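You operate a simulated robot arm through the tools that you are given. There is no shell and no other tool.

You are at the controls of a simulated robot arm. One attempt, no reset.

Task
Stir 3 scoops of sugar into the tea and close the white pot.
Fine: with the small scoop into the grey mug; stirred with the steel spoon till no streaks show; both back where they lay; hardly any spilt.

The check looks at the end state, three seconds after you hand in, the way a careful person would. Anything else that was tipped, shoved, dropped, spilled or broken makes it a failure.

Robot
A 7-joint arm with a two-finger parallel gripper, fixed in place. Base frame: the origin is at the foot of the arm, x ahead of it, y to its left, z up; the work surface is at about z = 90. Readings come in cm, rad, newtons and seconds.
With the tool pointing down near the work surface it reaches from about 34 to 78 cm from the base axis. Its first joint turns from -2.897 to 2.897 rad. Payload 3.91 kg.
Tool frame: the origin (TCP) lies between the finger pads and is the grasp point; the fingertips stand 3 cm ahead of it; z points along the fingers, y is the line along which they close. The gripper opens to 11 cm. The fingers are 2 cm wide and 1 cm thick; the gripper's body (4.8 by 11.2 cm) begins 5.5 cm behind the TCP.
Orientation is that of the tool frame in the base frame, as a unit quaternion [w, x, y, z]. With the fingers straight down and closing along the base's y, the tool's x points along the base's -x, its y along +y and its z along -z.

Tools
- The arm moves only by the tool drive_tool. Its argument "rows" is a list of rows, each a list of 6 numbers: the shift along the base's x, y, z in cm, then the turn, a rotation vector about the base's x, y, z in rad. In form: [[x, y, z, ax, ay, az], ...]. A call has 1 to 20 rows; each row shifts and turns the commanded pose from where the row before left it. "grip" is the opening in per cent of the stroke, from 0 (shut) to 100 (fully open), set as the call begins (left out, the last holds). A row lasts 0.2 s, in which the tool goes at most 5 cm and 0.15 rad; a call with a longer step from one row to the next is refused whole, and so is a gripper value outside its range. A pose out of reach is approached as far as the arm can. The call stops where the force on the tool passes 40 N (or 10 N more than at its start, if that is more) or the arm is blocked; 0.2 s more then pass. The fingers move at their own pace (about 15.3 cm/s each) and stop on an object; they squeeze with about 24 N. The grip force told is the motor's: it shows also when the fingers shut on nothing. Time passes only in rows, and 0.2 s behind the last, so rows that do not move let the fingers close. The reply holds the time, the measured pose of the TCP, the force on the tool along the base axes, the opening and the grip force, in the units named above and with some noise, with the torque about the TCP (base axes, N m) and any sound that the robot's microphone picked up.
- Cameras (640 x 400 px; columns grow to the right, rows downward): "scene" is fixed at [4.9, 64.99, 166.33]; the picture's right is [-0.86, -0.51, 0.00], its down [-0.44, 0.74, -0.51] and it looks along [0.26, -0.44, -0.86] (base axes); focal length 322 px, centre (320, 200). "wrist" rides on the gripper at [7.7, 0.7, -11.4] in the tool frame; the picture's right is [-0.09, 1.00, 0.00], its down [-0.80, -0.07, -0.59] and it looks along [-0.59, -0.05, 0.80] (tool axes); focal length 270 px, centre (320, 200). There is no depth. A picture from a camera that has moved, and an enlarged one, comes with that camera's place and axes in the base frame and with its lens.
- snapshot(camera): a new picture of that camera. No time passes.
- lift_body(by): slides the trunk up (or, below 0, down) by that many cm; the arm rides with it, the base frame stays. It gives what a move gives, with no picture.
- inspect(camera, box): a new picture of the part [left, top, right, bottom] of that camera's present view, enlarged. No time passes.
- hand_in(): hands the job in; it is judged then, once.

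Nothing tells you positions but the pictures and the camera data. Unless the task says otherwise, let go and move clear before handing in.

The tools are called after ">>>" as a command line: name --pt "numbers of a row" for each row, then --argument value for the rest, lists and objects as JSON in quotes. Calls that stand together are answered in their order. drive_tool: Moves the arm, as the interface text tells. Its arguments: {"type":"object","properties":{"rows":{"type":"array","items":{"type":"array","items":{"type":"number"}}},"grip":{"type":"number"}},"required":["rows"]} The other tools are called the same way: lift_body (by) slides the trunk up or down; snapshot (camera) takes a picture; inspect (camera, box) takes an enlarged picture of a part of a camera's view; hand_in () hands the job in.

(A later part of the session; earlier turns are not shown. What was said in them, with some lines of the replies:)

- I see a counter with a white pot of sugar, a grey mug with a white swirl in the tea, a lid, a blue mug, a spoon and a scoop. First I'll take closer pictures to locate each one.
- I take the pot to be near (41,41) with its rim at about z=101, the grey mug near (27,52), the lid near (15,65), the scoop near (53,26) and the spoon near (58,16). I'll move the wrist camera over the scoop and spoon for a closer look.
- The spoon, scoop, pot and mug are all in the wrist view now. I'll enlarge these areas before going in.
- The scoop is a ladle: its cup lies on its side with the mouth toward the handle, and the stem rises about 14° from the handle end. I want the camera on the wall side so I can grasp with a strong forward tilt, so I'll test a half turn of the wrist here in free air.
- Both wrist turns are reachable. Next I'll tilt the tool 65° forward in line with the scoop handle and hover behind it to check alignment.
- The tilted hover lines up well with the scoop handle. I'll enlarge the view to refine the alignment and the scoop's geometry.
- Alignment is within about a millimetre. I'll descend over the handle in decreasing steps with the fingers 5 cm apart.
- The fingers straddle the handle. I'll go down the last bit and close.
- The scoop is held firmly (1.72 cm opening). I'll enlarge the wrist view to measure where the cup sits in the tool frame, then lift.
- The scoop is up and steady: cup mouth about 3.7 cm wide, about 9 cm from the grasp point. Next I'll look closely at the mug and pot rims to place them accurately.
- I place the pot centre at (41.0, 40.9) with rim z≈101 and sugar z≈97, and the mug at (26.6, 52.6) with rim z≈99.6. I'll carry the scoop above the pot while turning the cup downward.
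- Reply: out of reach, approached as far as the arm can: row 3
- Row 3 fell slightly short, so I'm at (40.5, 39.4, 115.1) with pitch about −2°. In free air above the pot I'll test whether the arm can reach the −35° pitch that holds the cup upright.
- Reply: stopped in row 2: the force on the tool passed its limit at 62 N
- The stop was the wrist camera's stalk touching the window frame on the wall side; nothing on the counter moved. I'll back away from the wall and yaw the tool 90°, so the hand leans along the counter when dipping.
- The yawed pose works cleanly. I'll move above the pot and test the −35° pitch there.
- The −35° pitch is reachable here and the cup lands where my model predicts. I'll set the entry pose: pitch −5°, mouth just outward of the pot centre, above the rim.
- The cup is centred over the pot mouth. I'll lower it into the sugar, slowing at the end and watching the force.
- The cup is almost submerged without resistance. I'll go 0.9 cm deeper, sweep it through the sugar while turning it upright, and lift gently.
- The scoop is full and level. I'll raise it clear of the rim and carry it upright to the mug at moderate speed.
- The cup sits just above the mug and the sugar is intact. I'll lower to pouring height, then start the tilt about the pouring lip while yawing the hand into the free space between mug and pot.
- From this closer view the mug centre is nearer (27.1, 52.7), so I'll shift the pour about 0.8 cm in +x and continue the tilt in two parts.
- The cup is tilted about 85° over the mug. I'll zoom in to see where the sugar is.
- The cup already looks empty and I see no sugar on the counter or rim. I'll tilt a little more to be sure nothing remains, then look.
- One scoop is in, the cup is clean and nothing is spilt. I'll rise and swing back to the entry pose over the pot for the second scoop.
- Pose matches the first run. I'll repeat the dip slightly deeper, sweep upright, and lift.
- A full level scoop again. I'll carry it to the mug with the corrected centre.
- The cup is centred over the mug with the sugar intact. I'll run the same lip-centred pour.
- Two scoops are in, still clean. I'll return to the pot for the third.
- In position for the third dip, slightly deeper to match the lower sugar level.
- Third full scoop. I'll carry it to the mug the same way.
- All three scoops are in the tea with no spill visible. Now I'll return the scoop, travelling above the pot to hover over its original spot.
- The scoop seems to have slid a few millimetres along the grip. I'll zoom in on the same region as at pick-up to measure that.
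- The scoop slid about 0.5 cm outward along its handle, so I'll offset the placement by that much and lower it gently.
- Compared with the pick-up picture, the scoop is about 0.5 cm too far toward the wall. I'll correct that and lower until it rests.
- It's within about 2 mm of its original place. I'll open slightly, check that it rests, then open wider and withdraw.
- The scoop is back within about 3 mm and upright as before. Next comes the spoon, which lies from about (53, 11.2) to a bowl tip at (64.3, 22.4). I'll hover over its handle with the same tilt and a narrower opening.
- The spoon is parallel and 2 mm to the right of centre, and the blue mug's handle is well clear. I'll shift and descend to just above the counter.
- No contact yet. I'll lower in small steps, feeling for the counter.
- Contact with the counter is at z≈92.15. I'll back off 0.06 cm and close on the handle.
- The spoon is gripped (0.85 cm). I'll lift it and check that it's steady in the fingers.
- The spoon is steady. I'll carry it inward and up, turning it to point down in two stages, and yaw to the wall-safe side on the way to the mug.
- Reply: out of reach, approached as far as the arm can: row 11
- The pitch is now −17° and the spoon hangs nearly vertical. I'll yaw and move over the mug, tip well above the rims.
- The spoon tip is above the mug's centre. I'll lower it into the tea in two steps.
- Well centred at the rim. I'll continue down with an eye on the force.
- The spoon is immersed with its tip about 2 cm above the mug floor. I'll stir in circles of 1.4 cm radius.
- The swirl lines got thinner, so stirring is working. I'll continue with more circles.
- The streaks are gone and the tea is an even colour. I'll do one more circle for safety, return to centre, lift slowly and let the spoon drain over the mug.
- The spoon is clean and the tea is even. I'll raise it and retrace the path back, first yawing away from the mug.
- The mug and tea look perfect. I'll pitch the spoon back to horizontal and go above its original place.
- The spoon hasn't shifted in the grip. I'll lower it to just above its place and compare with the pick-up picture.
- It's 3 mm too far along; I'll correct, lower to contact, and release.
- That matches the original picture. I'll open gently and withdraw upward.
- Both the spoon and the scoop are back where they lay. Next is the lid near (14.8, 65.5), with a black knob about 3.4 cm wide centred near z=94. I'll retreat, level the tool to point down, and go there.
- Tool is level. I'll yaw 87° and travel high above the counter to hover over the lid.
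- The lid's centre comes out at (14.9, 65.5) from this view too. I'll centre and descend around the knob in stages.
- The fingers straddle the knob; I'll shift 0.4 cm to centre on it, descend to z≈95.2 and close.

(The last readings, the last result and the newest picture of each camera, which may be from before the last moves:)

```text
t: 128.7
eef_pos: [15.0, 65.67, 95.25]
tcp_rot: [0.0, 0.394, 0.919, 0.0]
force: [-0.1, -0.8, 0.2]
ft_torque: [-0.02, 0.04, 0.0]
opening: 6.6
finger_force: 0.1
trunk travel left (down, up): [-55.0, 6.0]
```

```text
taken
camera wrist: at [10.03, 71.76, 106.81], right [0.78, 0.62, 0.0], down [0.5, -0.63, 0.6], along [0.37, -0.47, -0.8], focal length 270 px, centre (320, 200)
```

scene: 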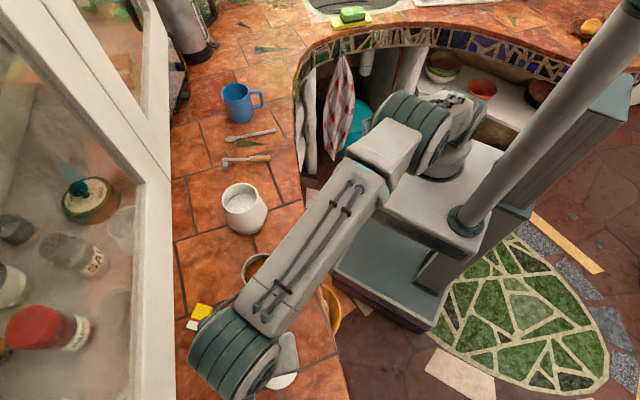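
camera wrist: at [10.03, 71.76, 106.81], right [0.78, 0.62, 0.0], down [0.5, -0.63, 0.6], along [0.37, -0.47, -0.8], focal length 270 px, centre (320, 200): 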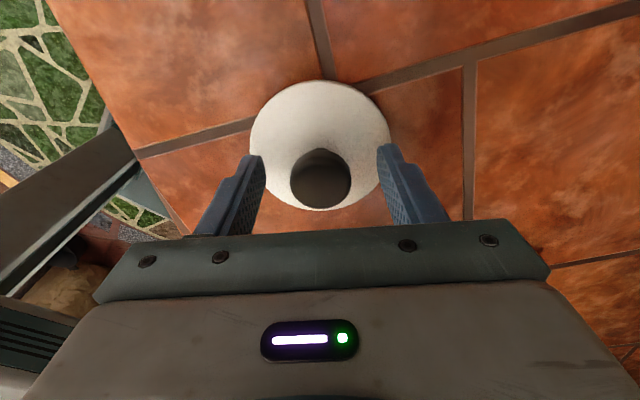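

Nearly centred. I'll make a small 3 mm correction and close on the knob.

>>> drive_tool --pt "-0.2 0.21 0 0 0 0" --pt "0 0 0 0 0 0"

>>> drive_tool --grip 0 --pt "0 0 0 0 0 0" --pt "0 0 0 0 0 0" --pt "0 0 0 0 0 0"

>>> snapshot --camera "wrist"

```text
t: 129.3
eef_pos: [14.79, 65.87, 95.21]
tcp_rot: [0.0, 0.395, 0.919, 0.001]
force: [-0.3, -0.2, -0.3]
ft_torque: [0.01, 0.01, -0.01]
opening: 6.6
finger_force: 0.1
trunk travel left (down, up): [-55.0, 6.0]
```

```text
t: 130.1
eef_pos: [14.75, 65.84, 95.29]
tcp_rot: [0.0, 0.395, 0.919, 0.001]
force: [-0.8, 0.3, 0.4]
ft_torque: [-0.02, 0.07, -0.04]
opening: 3.29
finger_force: 23.7
trunk travel left (down, up): [-55.0, 6.0]
```

```text
taken
camera wrist: at [9.81, 71.98, 106.83], right [0.78, 0.62, 0.0], down [0.5, -0.63, 0.59], along [0.37, -0.47, -0.8], focal length 270 px, centre (320, 200)
```

wrist: 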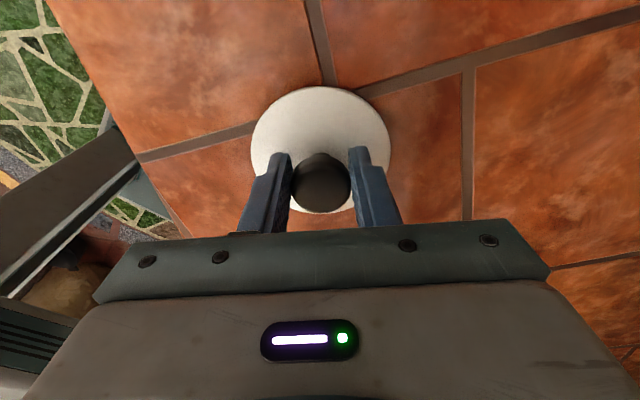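

The lid is gripped by its knob and centred under the tool. I'll lift it and check that it hangs level.

>>> drive_tool --pt "0 0 0.5 0 0 0" --pt "0 0 1.5 0 0 0" --pt "0 0 3 0 0 0" --pt "0 0 4 0 0 0" --pt "0 0 4 0 0 0" --pt "0 0 4 0 0 0" --pt "0 0 3 0 0 0" --pt "0 0 2 0 0 0" --pt "0 0 0 0 0 0"

>>> snapshot --camera "wrist"

>>> inspect --camera "scene" --box '[170, 240, 370, 400]'

```text
t: 132.1
eef_pos: [14.8, 65.91, 117.25]
tcp_rot: [0.001, 0.395, 0.919, 0.001]
force: [-0.5, -1.5, -0.7]
ft_torque: [-0.01, 0.01, 0.01]
opening: 3.28
finger_force: 24.4
trunk travel left (down, up): [-55.0, 6.0]
```

```text
taken
camera wrist: at [9.89, 72.01, 128.77], right [0.78, 0.62, 0.0], down [0.5, -0.63, 0.6], along [0.37, -0.47, -0.8], focal length 270 px, centre (320, 200)
```

wrist: 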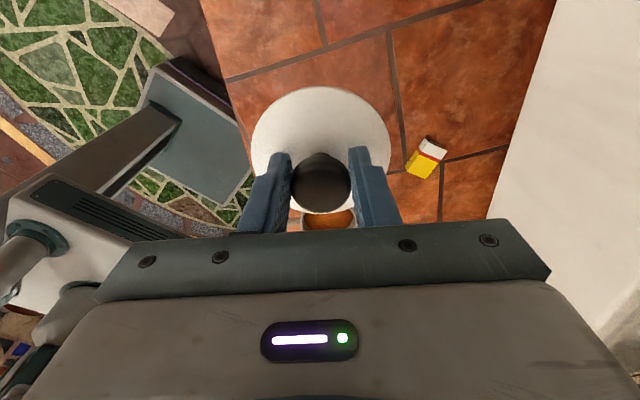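

```text
2.50 times, centred on (270, 320) of scene
camera zoom: at [4.9, 64.99, 166.33], right [-0.86, -0.51, 0.0], down [-0.44, 0.74, -0.51], along [0.26, -0.44, -0.86], focal length 804 px, centre (445, -100)
```

zoom: 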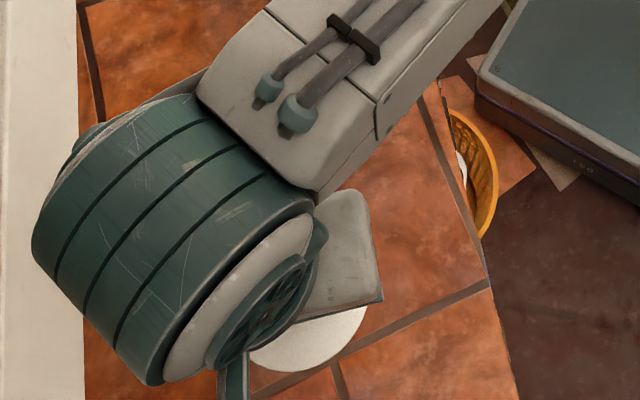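

The lid hangs level. I'll carry it high past the mug to a spot just beyond the pot, where the wrist camera looks straight down on the pot rim to fix its centre.

>>> drive_tool --pt "0.8 -0.8 0 0 0 0" --pt "1.6 -1.55 0 0 0 0" --pt "2.3 -2.23 0 0 0 0" --pt "2.5 -2.43 0 0 0 0" --pt "2.5 -2.43 0 0 0 0" --pt "2.5 -2.43 0 0 0 0" --pt "2.5 -2.43 0 0 0 0" --pt "2.5 -2.43 0 0 0 0" --pt "2.5 -2.43 0 0 0 0" --pt "2.5 -2.43 0 0 0 0" --pt "2.5 -2.43 0 0 0 0" --pt "2.5 -2.43 0 0 0 0" --pt "2.2 -2.13 0 0 0 0" --pt "1.6 -1.55 0 0 0 0" --pt "1.0 -0.97 0 0 0 0" --pt "0.4 -0.4 0 0 0 0" --pt "0 0 0 0 0 0"

>>> snapshot --camera "wrist"

>>> inspect --camera "wrist" --box '[220, 0, 420, 125]'

>>> snapshot --camera "scene"

```text
t: 135.7
eef_pos: [47.17, 34.4, 117.37]
tcp_rot: [0.001, 0.394, 0.919, 0.002]
force: [-0.5, 0.5, -1.0]
ft_torque: [-0.01, -0.01, 0.03]
opening: 3.29
finger_force: 23.3
trunk travel left (down, up): [-55.0, 6.0]
```

```text
taken
camera wrist: at [42.23, 40.49, 128.91], right [0.78, 0.62, 0.0], down [0.5, -0.63, 0.59], along [0.37, -0.47, -0.8], focal length 270 px, centre (320, 200)
```

wrist: 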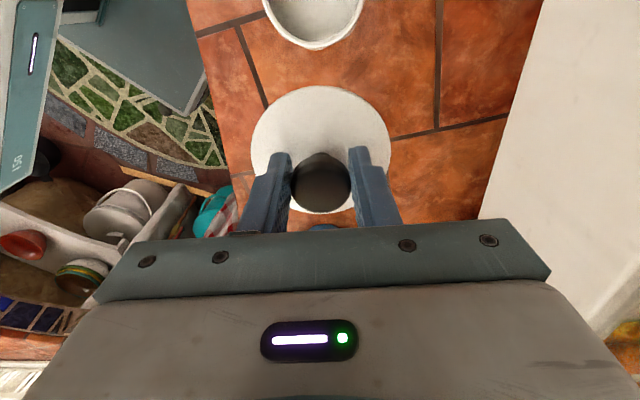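

```text
3.20 times, centred on (320, 62) of wrist
camera zoom: at [42.23, 40.49, 128.91], right [0.78, 0.62, 0.0], down [0.5, -0.63, 0.59], along [0.37, -0.47, -0.8], focal length 865 px, centre (320, 640)
```

zoom: 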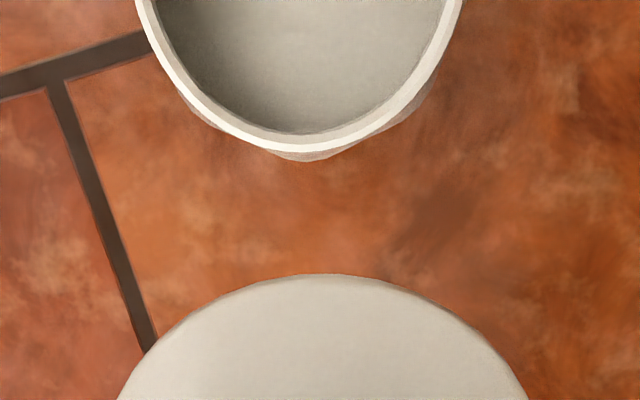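

```text
taken
```

scene: 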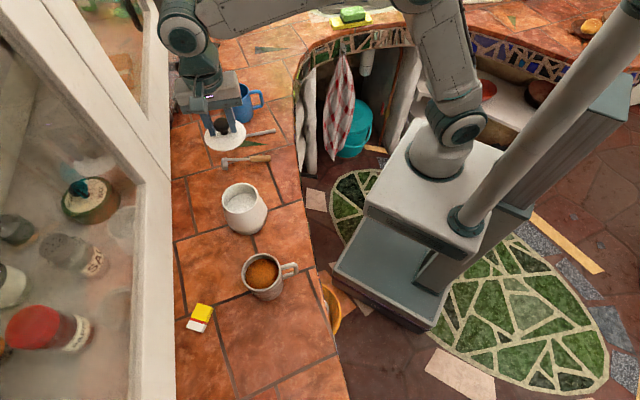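

From directly above, the pot centre is (41.1, 40.9). I'll move the lid over it and lower to about 1.5 cm above the rim to check alignment.

>>> drive_tool --pt "-1.0 1.07 0 0 0 0" --pt "-2.0 2.15 0 0 0 0" --pt "-2.0 2.15 -1 0 0 0" --pt "-1.07 1.13 -2 0 0 0" --pt "0 0 -2.5 0 0 0" --pt "0 0 -2 0 0 0" --pt "0 0 -1.5 0 0 0" --pt "0 0 -0.5 0 0 0" --pt "0 0 0 0 0 0"

>>> inspect --camera "wrist" --box '[220, 60, 420, 240]'

>>> inspect --camera "scene" --box '[195, 150, 295, 240]'

```text
t: 137.7
eef_pos: [41.0, 40.95, 107.56]
tcp_rot: [0.0, 0.395, 0.919, 0.0]
force: [1.0, 0.6, -0.9]
ft_torque: [-0.01, -0.01, 0.02]
opening: 3.27
finger_force: 24.2
trunk travel left (down, up): [-55.0, 6.0]
```

```text
2.22 times, centred on (320, 150) of wrist
camera zoom: at [36.06, 47.09, 119.2], right [0.78, 0.62, 0.0], down [0.5, -0.63, 0.59], along [0.37, -0.47, -0.8], focal length 601 px, centre (320, 311)
```

zoom: 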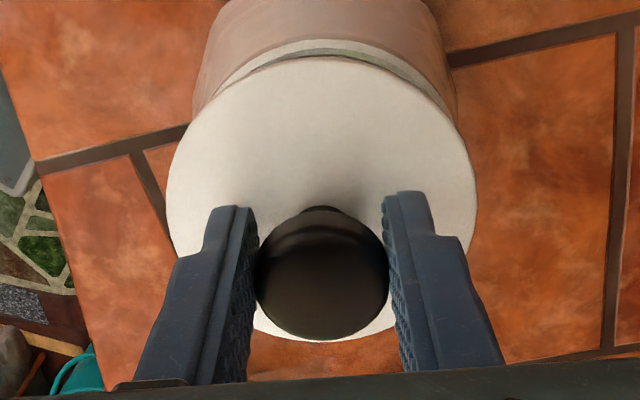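

```text
4.44 times, centred on (245, 195) of scene
camera zoom: at [4.9, 64.99, 166.33], right [-0.86, -0.51, 0.0], down [-0.44, 0.74, -0.51], along [0.26, -0.44, -0.86], focal length 1429 px, centre (653, 222)
```

zoom: 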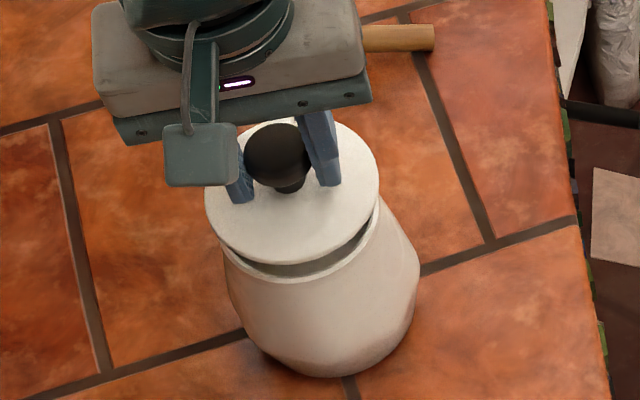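

Close. I'll enlarge to compare the pot rim's centre line with the lid's.

>>> inspect --camera "wrist" --box '[270, 55, 370, 115]'

>>> inspect --camera "scene" --box '[220, 175, 270, 215]'

```text
6.40 times, centred on (320, 85) of wrist
camera zoom: at [36.06, 47.09, 119.2], right [0.78, 0.62, 0.0], down [0.5, -0.63, 0.59], along [0.37, -0.47, -0.8], focal length 1730 px, centre (320, 936)
```

zoom: 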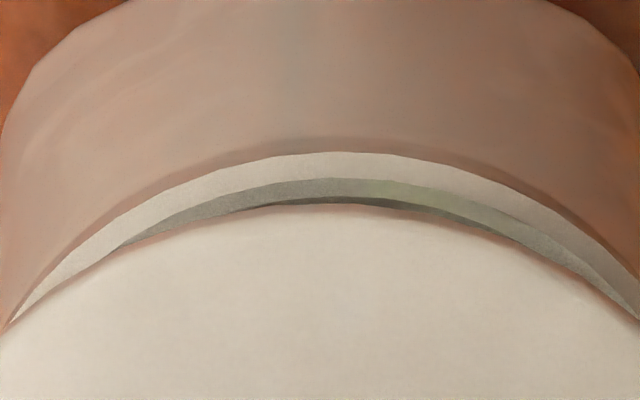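

```text
10.00 times, centred on (245, 195) of scene
camera zoom: at [4.9, 64.99, 166.33], right [-0.86, -0.51, 0.0], down [-0.44, 0.74, -0.51], along [0.26, -0.44, -0.86], focal length 3216 px, centre (1070, 250)
```

zoom: 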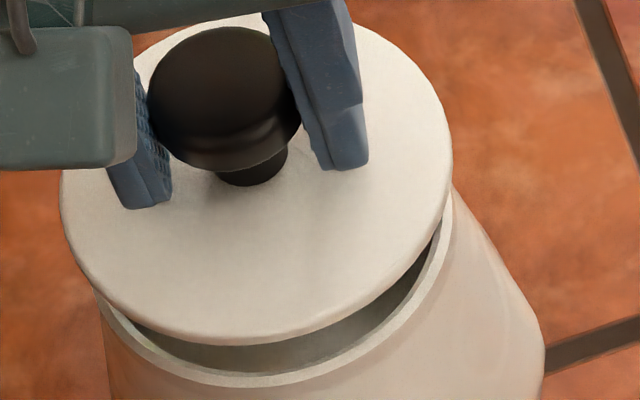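

The lid is within 2 mm of the rim's centre. I'll nudge it slightly and lower in small steps until I feel contact.

>>> drive_tool --pt "0.12 -0.05 0 0 0 0" --pt "0 0 -0.4 0 0 0" --pt "0 0 -0.3 0 0 0" --pt "0 0 0 0 0 0"

>>> drive_tool --pt "0 0 -0.2 0 0 0" --pt "0 0 -0.2 0 0 0" --pt "0 0 0 0 0 0"

>>> inspect --camera "scene" --box '[220, 175, 270, 215]'

>>> inspect --camera "wrist" --box '[220, 60, 420, 240]'

```text
t: 138.7
eef_pos: [41.08, 40.9, 106.79]
tcp_rot: [0.0, 0.395, 0.919, 0.001]
force: [-0.4, -0.1, -0.1]
ft_torque: [-0.01, -0.04, -0.01]
opening: 3.22
finger_force: 23.6
trunk travel left (down, up): [-55.0, 6.0]
```

```text
t: 139.5
eef_pos: [41.18, 40.98, 106.67]
tcp_rot: [0.0, 0.394, 0.919, 0.0]
force: [-0.5, 0.1, -0.9]
ft_torque: [0.0, 0.01, 0.0]
opening: 3.26
finger_force: 24.0
trunk travel left (down, up): [-55.0, 6.0]
```

```text
10.00 times, centred on (245, 195) of scene
camera zoom: at [4.9, 64.99, 166.33], right [-0.86, -0.51, 0.0], down [-0.44, 0.74, -0.51], along [0.26, -0.44, -0.86], focal length 3216 px, centre (1070, 250)
```

zoom: 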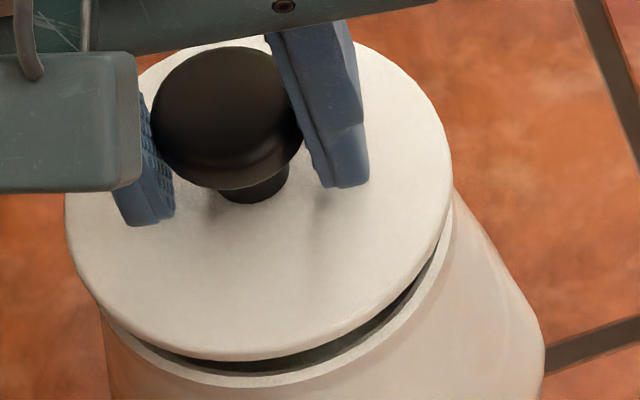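

```text
2.22 times, centred on (320, 150) of wrist
camera zoom: at [36.28, 47.06, 118.23], right [0.78, 0.62, 0.0], down [0.5, -0.63, 0.59], along [0.37, -0.47, -0.8], focal length 601 px, centre (320, 311)
```

zoom: 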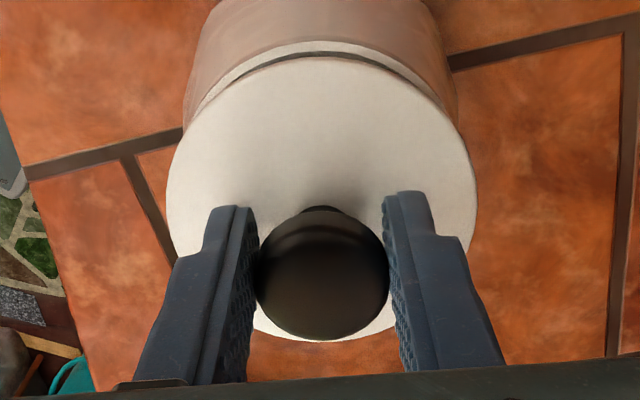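

No contact yet. I'll continue down in 2 mm steps.

>>> drive_tool --pt "0 0 -0.2 0 0 0" --pt "0 0 -0.2 0 0 0" --pt "0 0 0 0 0 0"

>>> drive_tool --pt "0 0 -0.15 0 0 0" --pt "0 0 -0.15 0 0 0" --pt "0 0 0 0 0 0"

>>> inspect --camera "scene" --box '[220, 175, 270, 215]'

>>> inspect --camera "wrist" --box '[270, 55, 370, 115]'

```text
t: 140.3
eef_pos: [41.19, 40.85, 106.19]
tcp_rot: [0.002, 0.394, 0.919, 0.0]
force: [0.0, 0.1, -0.2]
ft_torque: [-0.01, -0.01, 0.01]
opening: 3.25
finger_force: 24.4
trunk travel left (down, up): [-55.0, 6.0]
```

```text
t: 141.1
eef_pos: [41.25, 40.84, 105.81]
tcp_rot: [0.0, 0.396, 0.918, 0.001]
force: [-0.7, 0.9, 0.2]
ft_torque: [-0.01, 0.0, -0.03]
opening: 3.24
finger_force: 24.2
trunk travel left (down, up): [-55.0, 6.0]
```

```text
10.00 times, centred on (245, 195) of scene
camera zoom: at [4.9, 64.99, 166.33], right [-0.86, -0.51, 0.0], down [-0.44, 0.74, -0.51], along [0.26, -0.44, -0.86], focal length 3216 px, centre (1070, 250)
```

zoom: 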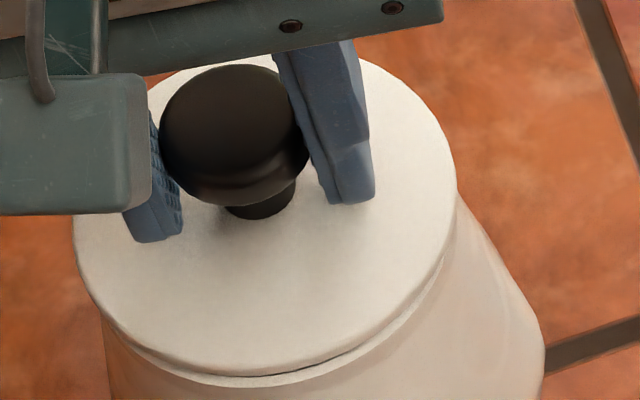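

```text
6.40 times, centred on (320, 85) of wrist
camera zoom: at [36.29, 47.05, 117.5], right [0.78, 0.62, 0.0], down [0.5, -0.63, 0.59], along [0.37, -0.47, -0.8], focal length 1730 px, centre (320, 936)
```

zoom: 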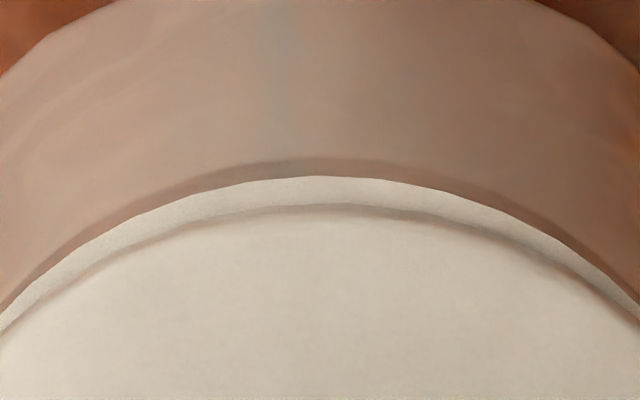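

Nearly flush and well centred. I'll lower the last millimetres to contact.

>>> drive_tool --pt "0 0 -0.15 0 0 0" --pt "0 0 0 0 0 0"

>>> drive_tool --pt "0 0 -0.12 0 0 0" --pt "0 0 0 0 0 0"

>>> drive_tool --pt "0 0 -0.1 0 0 0" --pt "0 0 0 0 0 0"

>>> inspect --camera "scene" --box '[220, 175, 270, 215]'

>>> inspect --camera "wrist" --box '[270, 55, 370, 115]'

```text
t: 141.7
eef_pos: [41.22, 40.98, 105.79]
tcp_rot: [0.0, 0.395, 0.919, 0.001]
force: [-0.5, 0.6, -0.6]
ft_torque: [-0.01, 0.03, -0.01]
opening: 3.25
finger_force: 24.0
trunk travel left (down, up): [-55.0, 6.0]
```

```text
t: 142.3
eef_pos: [41.17, 40.9, 105.68]
tcp_rot: [0.001, 0.395, 0.919, 0.001]
force: [-0.5, 0.4, -0.4]
ft_torque: [0.03, 0.03, -0.01]
opening: 3.24
finger_force: 24.3
trunk travel left (down, up): [-55.0, 6.0]
```

```text
t: 142.9
eef_pos: [41.12, 40.77, 105.62]
tcp_rot: [0.001, 0.395, 0.919, 0.002]
force: [0.0, 1.4, 5.2]
ft_torque: [-0.1, -0.03, 0.0]
opening: 3.27
finger_force: 23.8
trunk travel left (down, up): [-55.0, 6.0]
```

```text
10.00 times, centred on (245, 195) of scene
camera zoom: at [4.9, 64.99, 166.33], right [-0.86, -0.51, 0.0], down [-0.44, 0.74, -0.51], along [0.26, -0.44, -0.86], focal length 3216 px, centre (1070, 250)
```

zoom: 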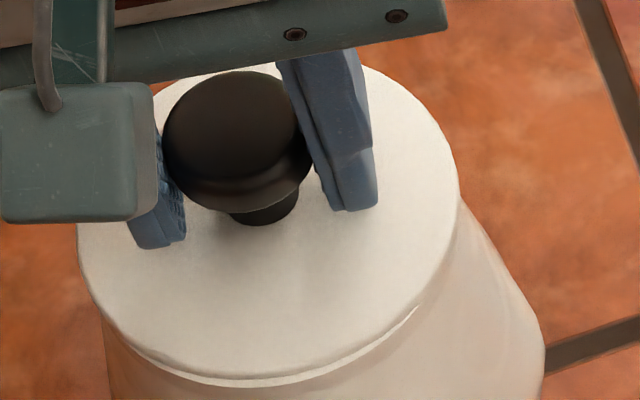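

```text
6.40 times, centred on (320, 85) of wrist
camera zoom: at [36.26, 47.04, 117.22], right [0.78, 0.62, 0.0], down [0.5, -0.63, 0.59], along [0.37, -0.46, -0.8], focal length 1730 px, centre (320, 936)
```

zoom: 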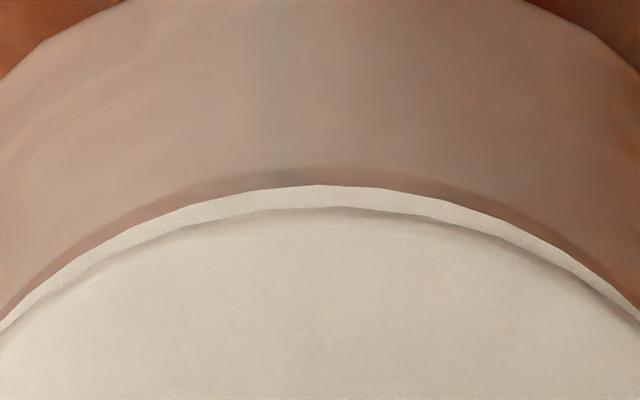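

The lid rests on the rim (5 N contact) and covers it evenly. I'll ease off the pressure, open, and rise straight up.

>>> drive_tool --pt "0 0 0.08 0 0 0" --pt "0 0 0 0 0 0"

>>> drive_tool --grip 40 --pt "0 0 0 0 0 0" --pt "0 0 0 0 0 0"

>>> drive_tool --grip 62 --pt "0 0 0 0 0 0" --pt "0 0 0.5 0 0 0" --pt "0 0 1.5 0 0 0" --pt "0 0 2.5 0 0 0" --pt "0 0 3.5 0 0 0" --pt "0 0 4 0 0 0" --pt "0 0 4 0 0 0" --pt "0 0 0 0 0 0"

>>> snapshot --camera "wrist"

>>> inspect --camera "scene" --box '[200, 160, 290, 240]'

```text
t: 143.5
eef_pos: [41.09, 40.9, 105.7]
tcp_rot: [0.0, 0.395, 0.919, 0.001]
force: [0.8, 1.6, 2.2]
ft_torque: [0.09, -0.03, 0.02]
opening: 3.25
finger_force: 24.3
trunk travel left (down, up): [-55.0, 6.0]
```

```text
t: 144.1
eef_pos: [41.2, 40.91, 105.57]
tcp_rot: [0.0, 0.395, 0.919, 0.0]
force: [-0.3, 0.3, 0.0]
ft_torque: [-0.03, 0.01, -0.01]
opening: 4.39
finger_force: 0.0
trunk travel left (down, up): [-55.0, 6.0]
```

```text
t: 145.9
eef_pos: [41.06, 40.93, 121.59]
tcp_rot: [0.002, 0.394, 0.919, 0.0]
force: [0.1, 0.6, -0.1]
ft_torque: [0.02, 0.01, -0.01]
opening: 6.83
finger_force: 0.1
trunk travel left (down, up): [-55.0, 6.0]
```

```text
taken
camera wrist: at [36.05, 47.15, 133.19], right [0.78, 0.62, 0.0], down [0.5, -0.63, 0.6], along [0.37, -0.47, -0.8], focal length 270 px, centre (320, 200)
```

wrist: 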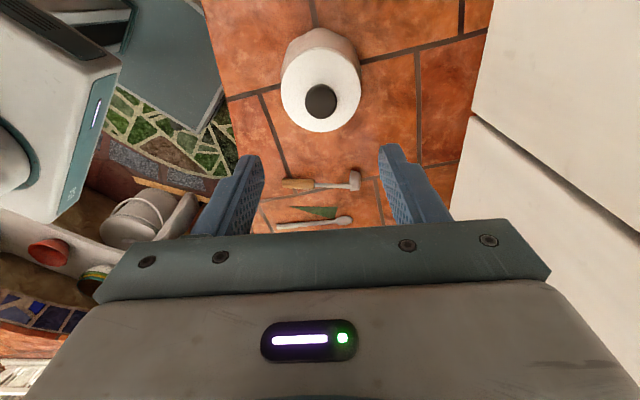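

```text
5.00 times, centred on (245, 200) of scene
camera zoom: at [4.9, 64.99, 166.33], right [-0.86, -0.51, 0.0], down [-0.44, 0.74, -0.51], along [0.26, -0.44, -0.86], focal length 1608 px, centre (695, 200)
```

zoom: 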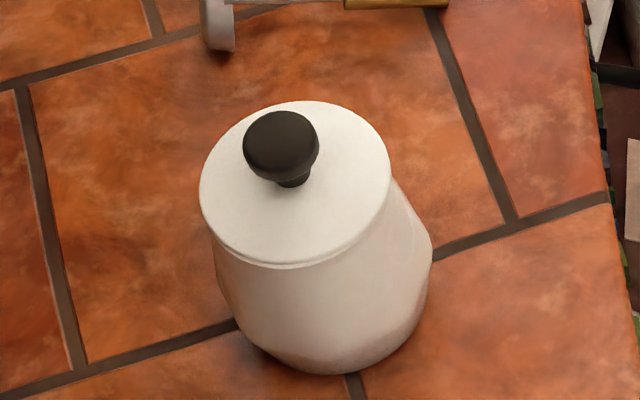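

The pot is closed and the lid sits level. I'll move the arm clear and take a last look at everything.

>>> drive_tool --pt "-2 -1 2 0 0 0" --pt "-3 -1 2 0 0 0" --pt "-3 -1 1 0 0 0" --pt "-3 -1 1 0 0 0" --pt "-3 -1 0 0 0 0" --pt "-2 -1 0 0 0 0" --pt "0 0 0 0 0 0" --pt "0 0 0 0 0 0"

>>> snapshot --camera "scene"

>>> inspect --camera "scene" --box '[170, 70, 330, 190]'

>>> inspect --camera "scene" --box '[170, 170, 350, 320]'

>>> inspect --camera "scene" --box '[225, 240, 305, 305]'

>>> snapshot --camera "wrist"

```text
t: 147.7
eef_pos: [24.91, 34.94, 127.72]
tcp_rot: [0.001, 0.395, 0.919, 0.001]
force: [0.4, 0.3, 1.0]
ft_torque: [-0.01, 0.02, -0.01]
opening: 6.84
finger_force: 0.1
trunk travel left (down, up): [-55.0, 6.0]
```

```text
taken
```

scene: 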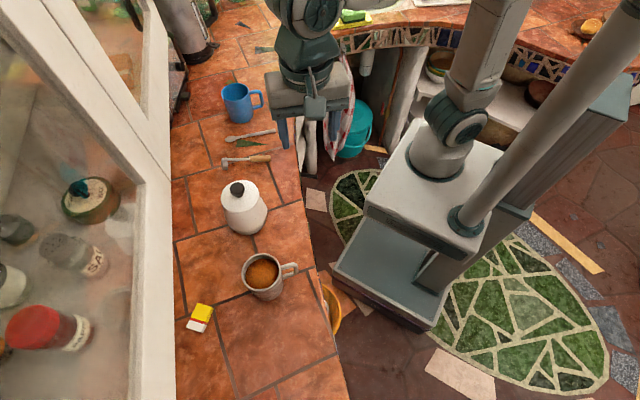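

```text
3.33 times, centred on (250, 130) of scene
camera zoom: at [4.9, 64.99, 166.33], right [-0.86, -0.51, 0.0], down [-0.44, 0.74, -0.51], along [0.26, -0.44, -0.86], focal length 1072 px, centre (553, 433)
```

zoom: 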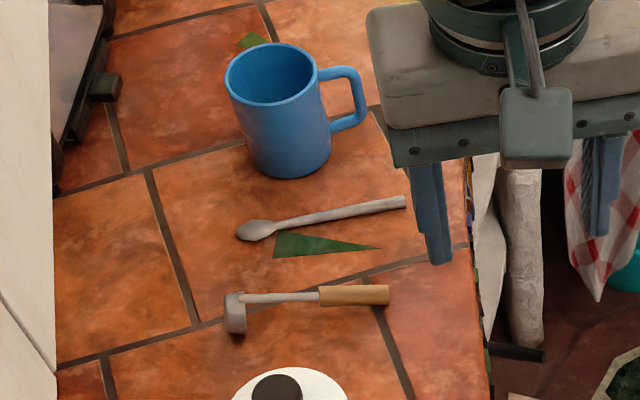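

```text
2.67 times, centred on (260, 245) of scene
camera zoom: at [4.9, 64.99, 166.33], right [-0.86, -0.51, 0.0], down [-0.44, 0.74, -0.51], along [0.26, -0.44, -0.86], focal length 858 px, centre (480, 80)
```

zoom: 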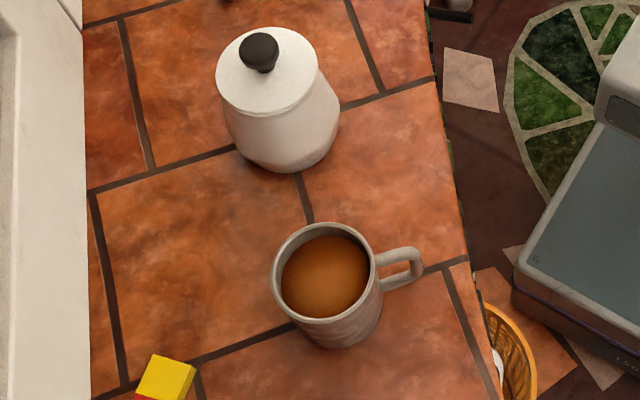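

```text
6.15 times, centred on (265, 272) of scene
camera zoom: at [4.9, 64.99, 166.33], right [-0.86, -0.51, 0.0], down [-0.44, 0.74, -0.51], along [0.26, -0.44, -0.86], focal length 1979 px, centre (658, -246)
```

zoom: 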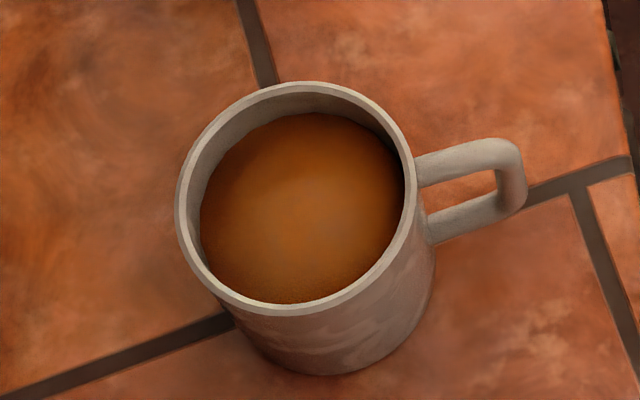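

```text
taken
camera wrist: at [19.98, 41.07, 139.37], right [0.78, 0.62, 0.0], down [0.5, -0.63, 0.59], along [0.37, -0.47, -0.8], focal length 270 px, centre (320, 200)
```

wrist: 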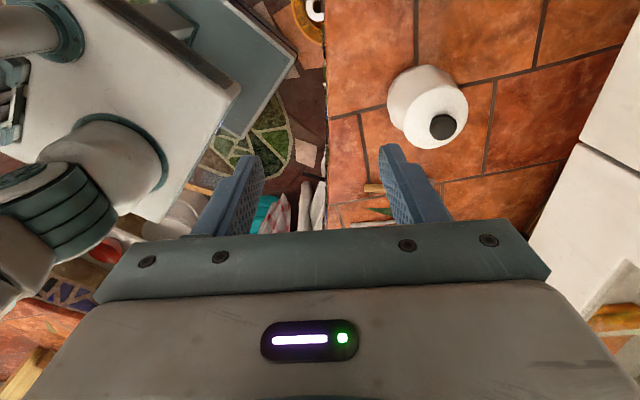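

Here is how the scene stands: the tea in the grey mug is an even colour with no streaks, and the white pot is closed with its lid level. The scoop and spoon are within a few millimetres of where they lay, and I see nothing spilt or moved. The gripper is empty and clear, so I'm handing in.

>>> hand_in

```text
The job is handed in.
```

The grey mug now has three level scoops of sugar stirred in, with no streaks showing, and the white pot is closed. I've handed the job in; no result has come back yet.

- **Scoop and spoon:** both are back within a few millimetres of where they lay.
- **Spills:** I saw no sugar or tea on the counter, on the mug rim or around the pot in the last pictures.
- **Lid:** it sits level on the pot, within about 2 mm of centre.
- **Contact:** early on, before the first scoop, the wrist camera's arm bumped something on the wall side, most likely the window frame, and the move stopped at 62 N. Nothing on the counter moved, and I saw no damage in the pictures afterwards.

The gripper is empty and clear of the counter.
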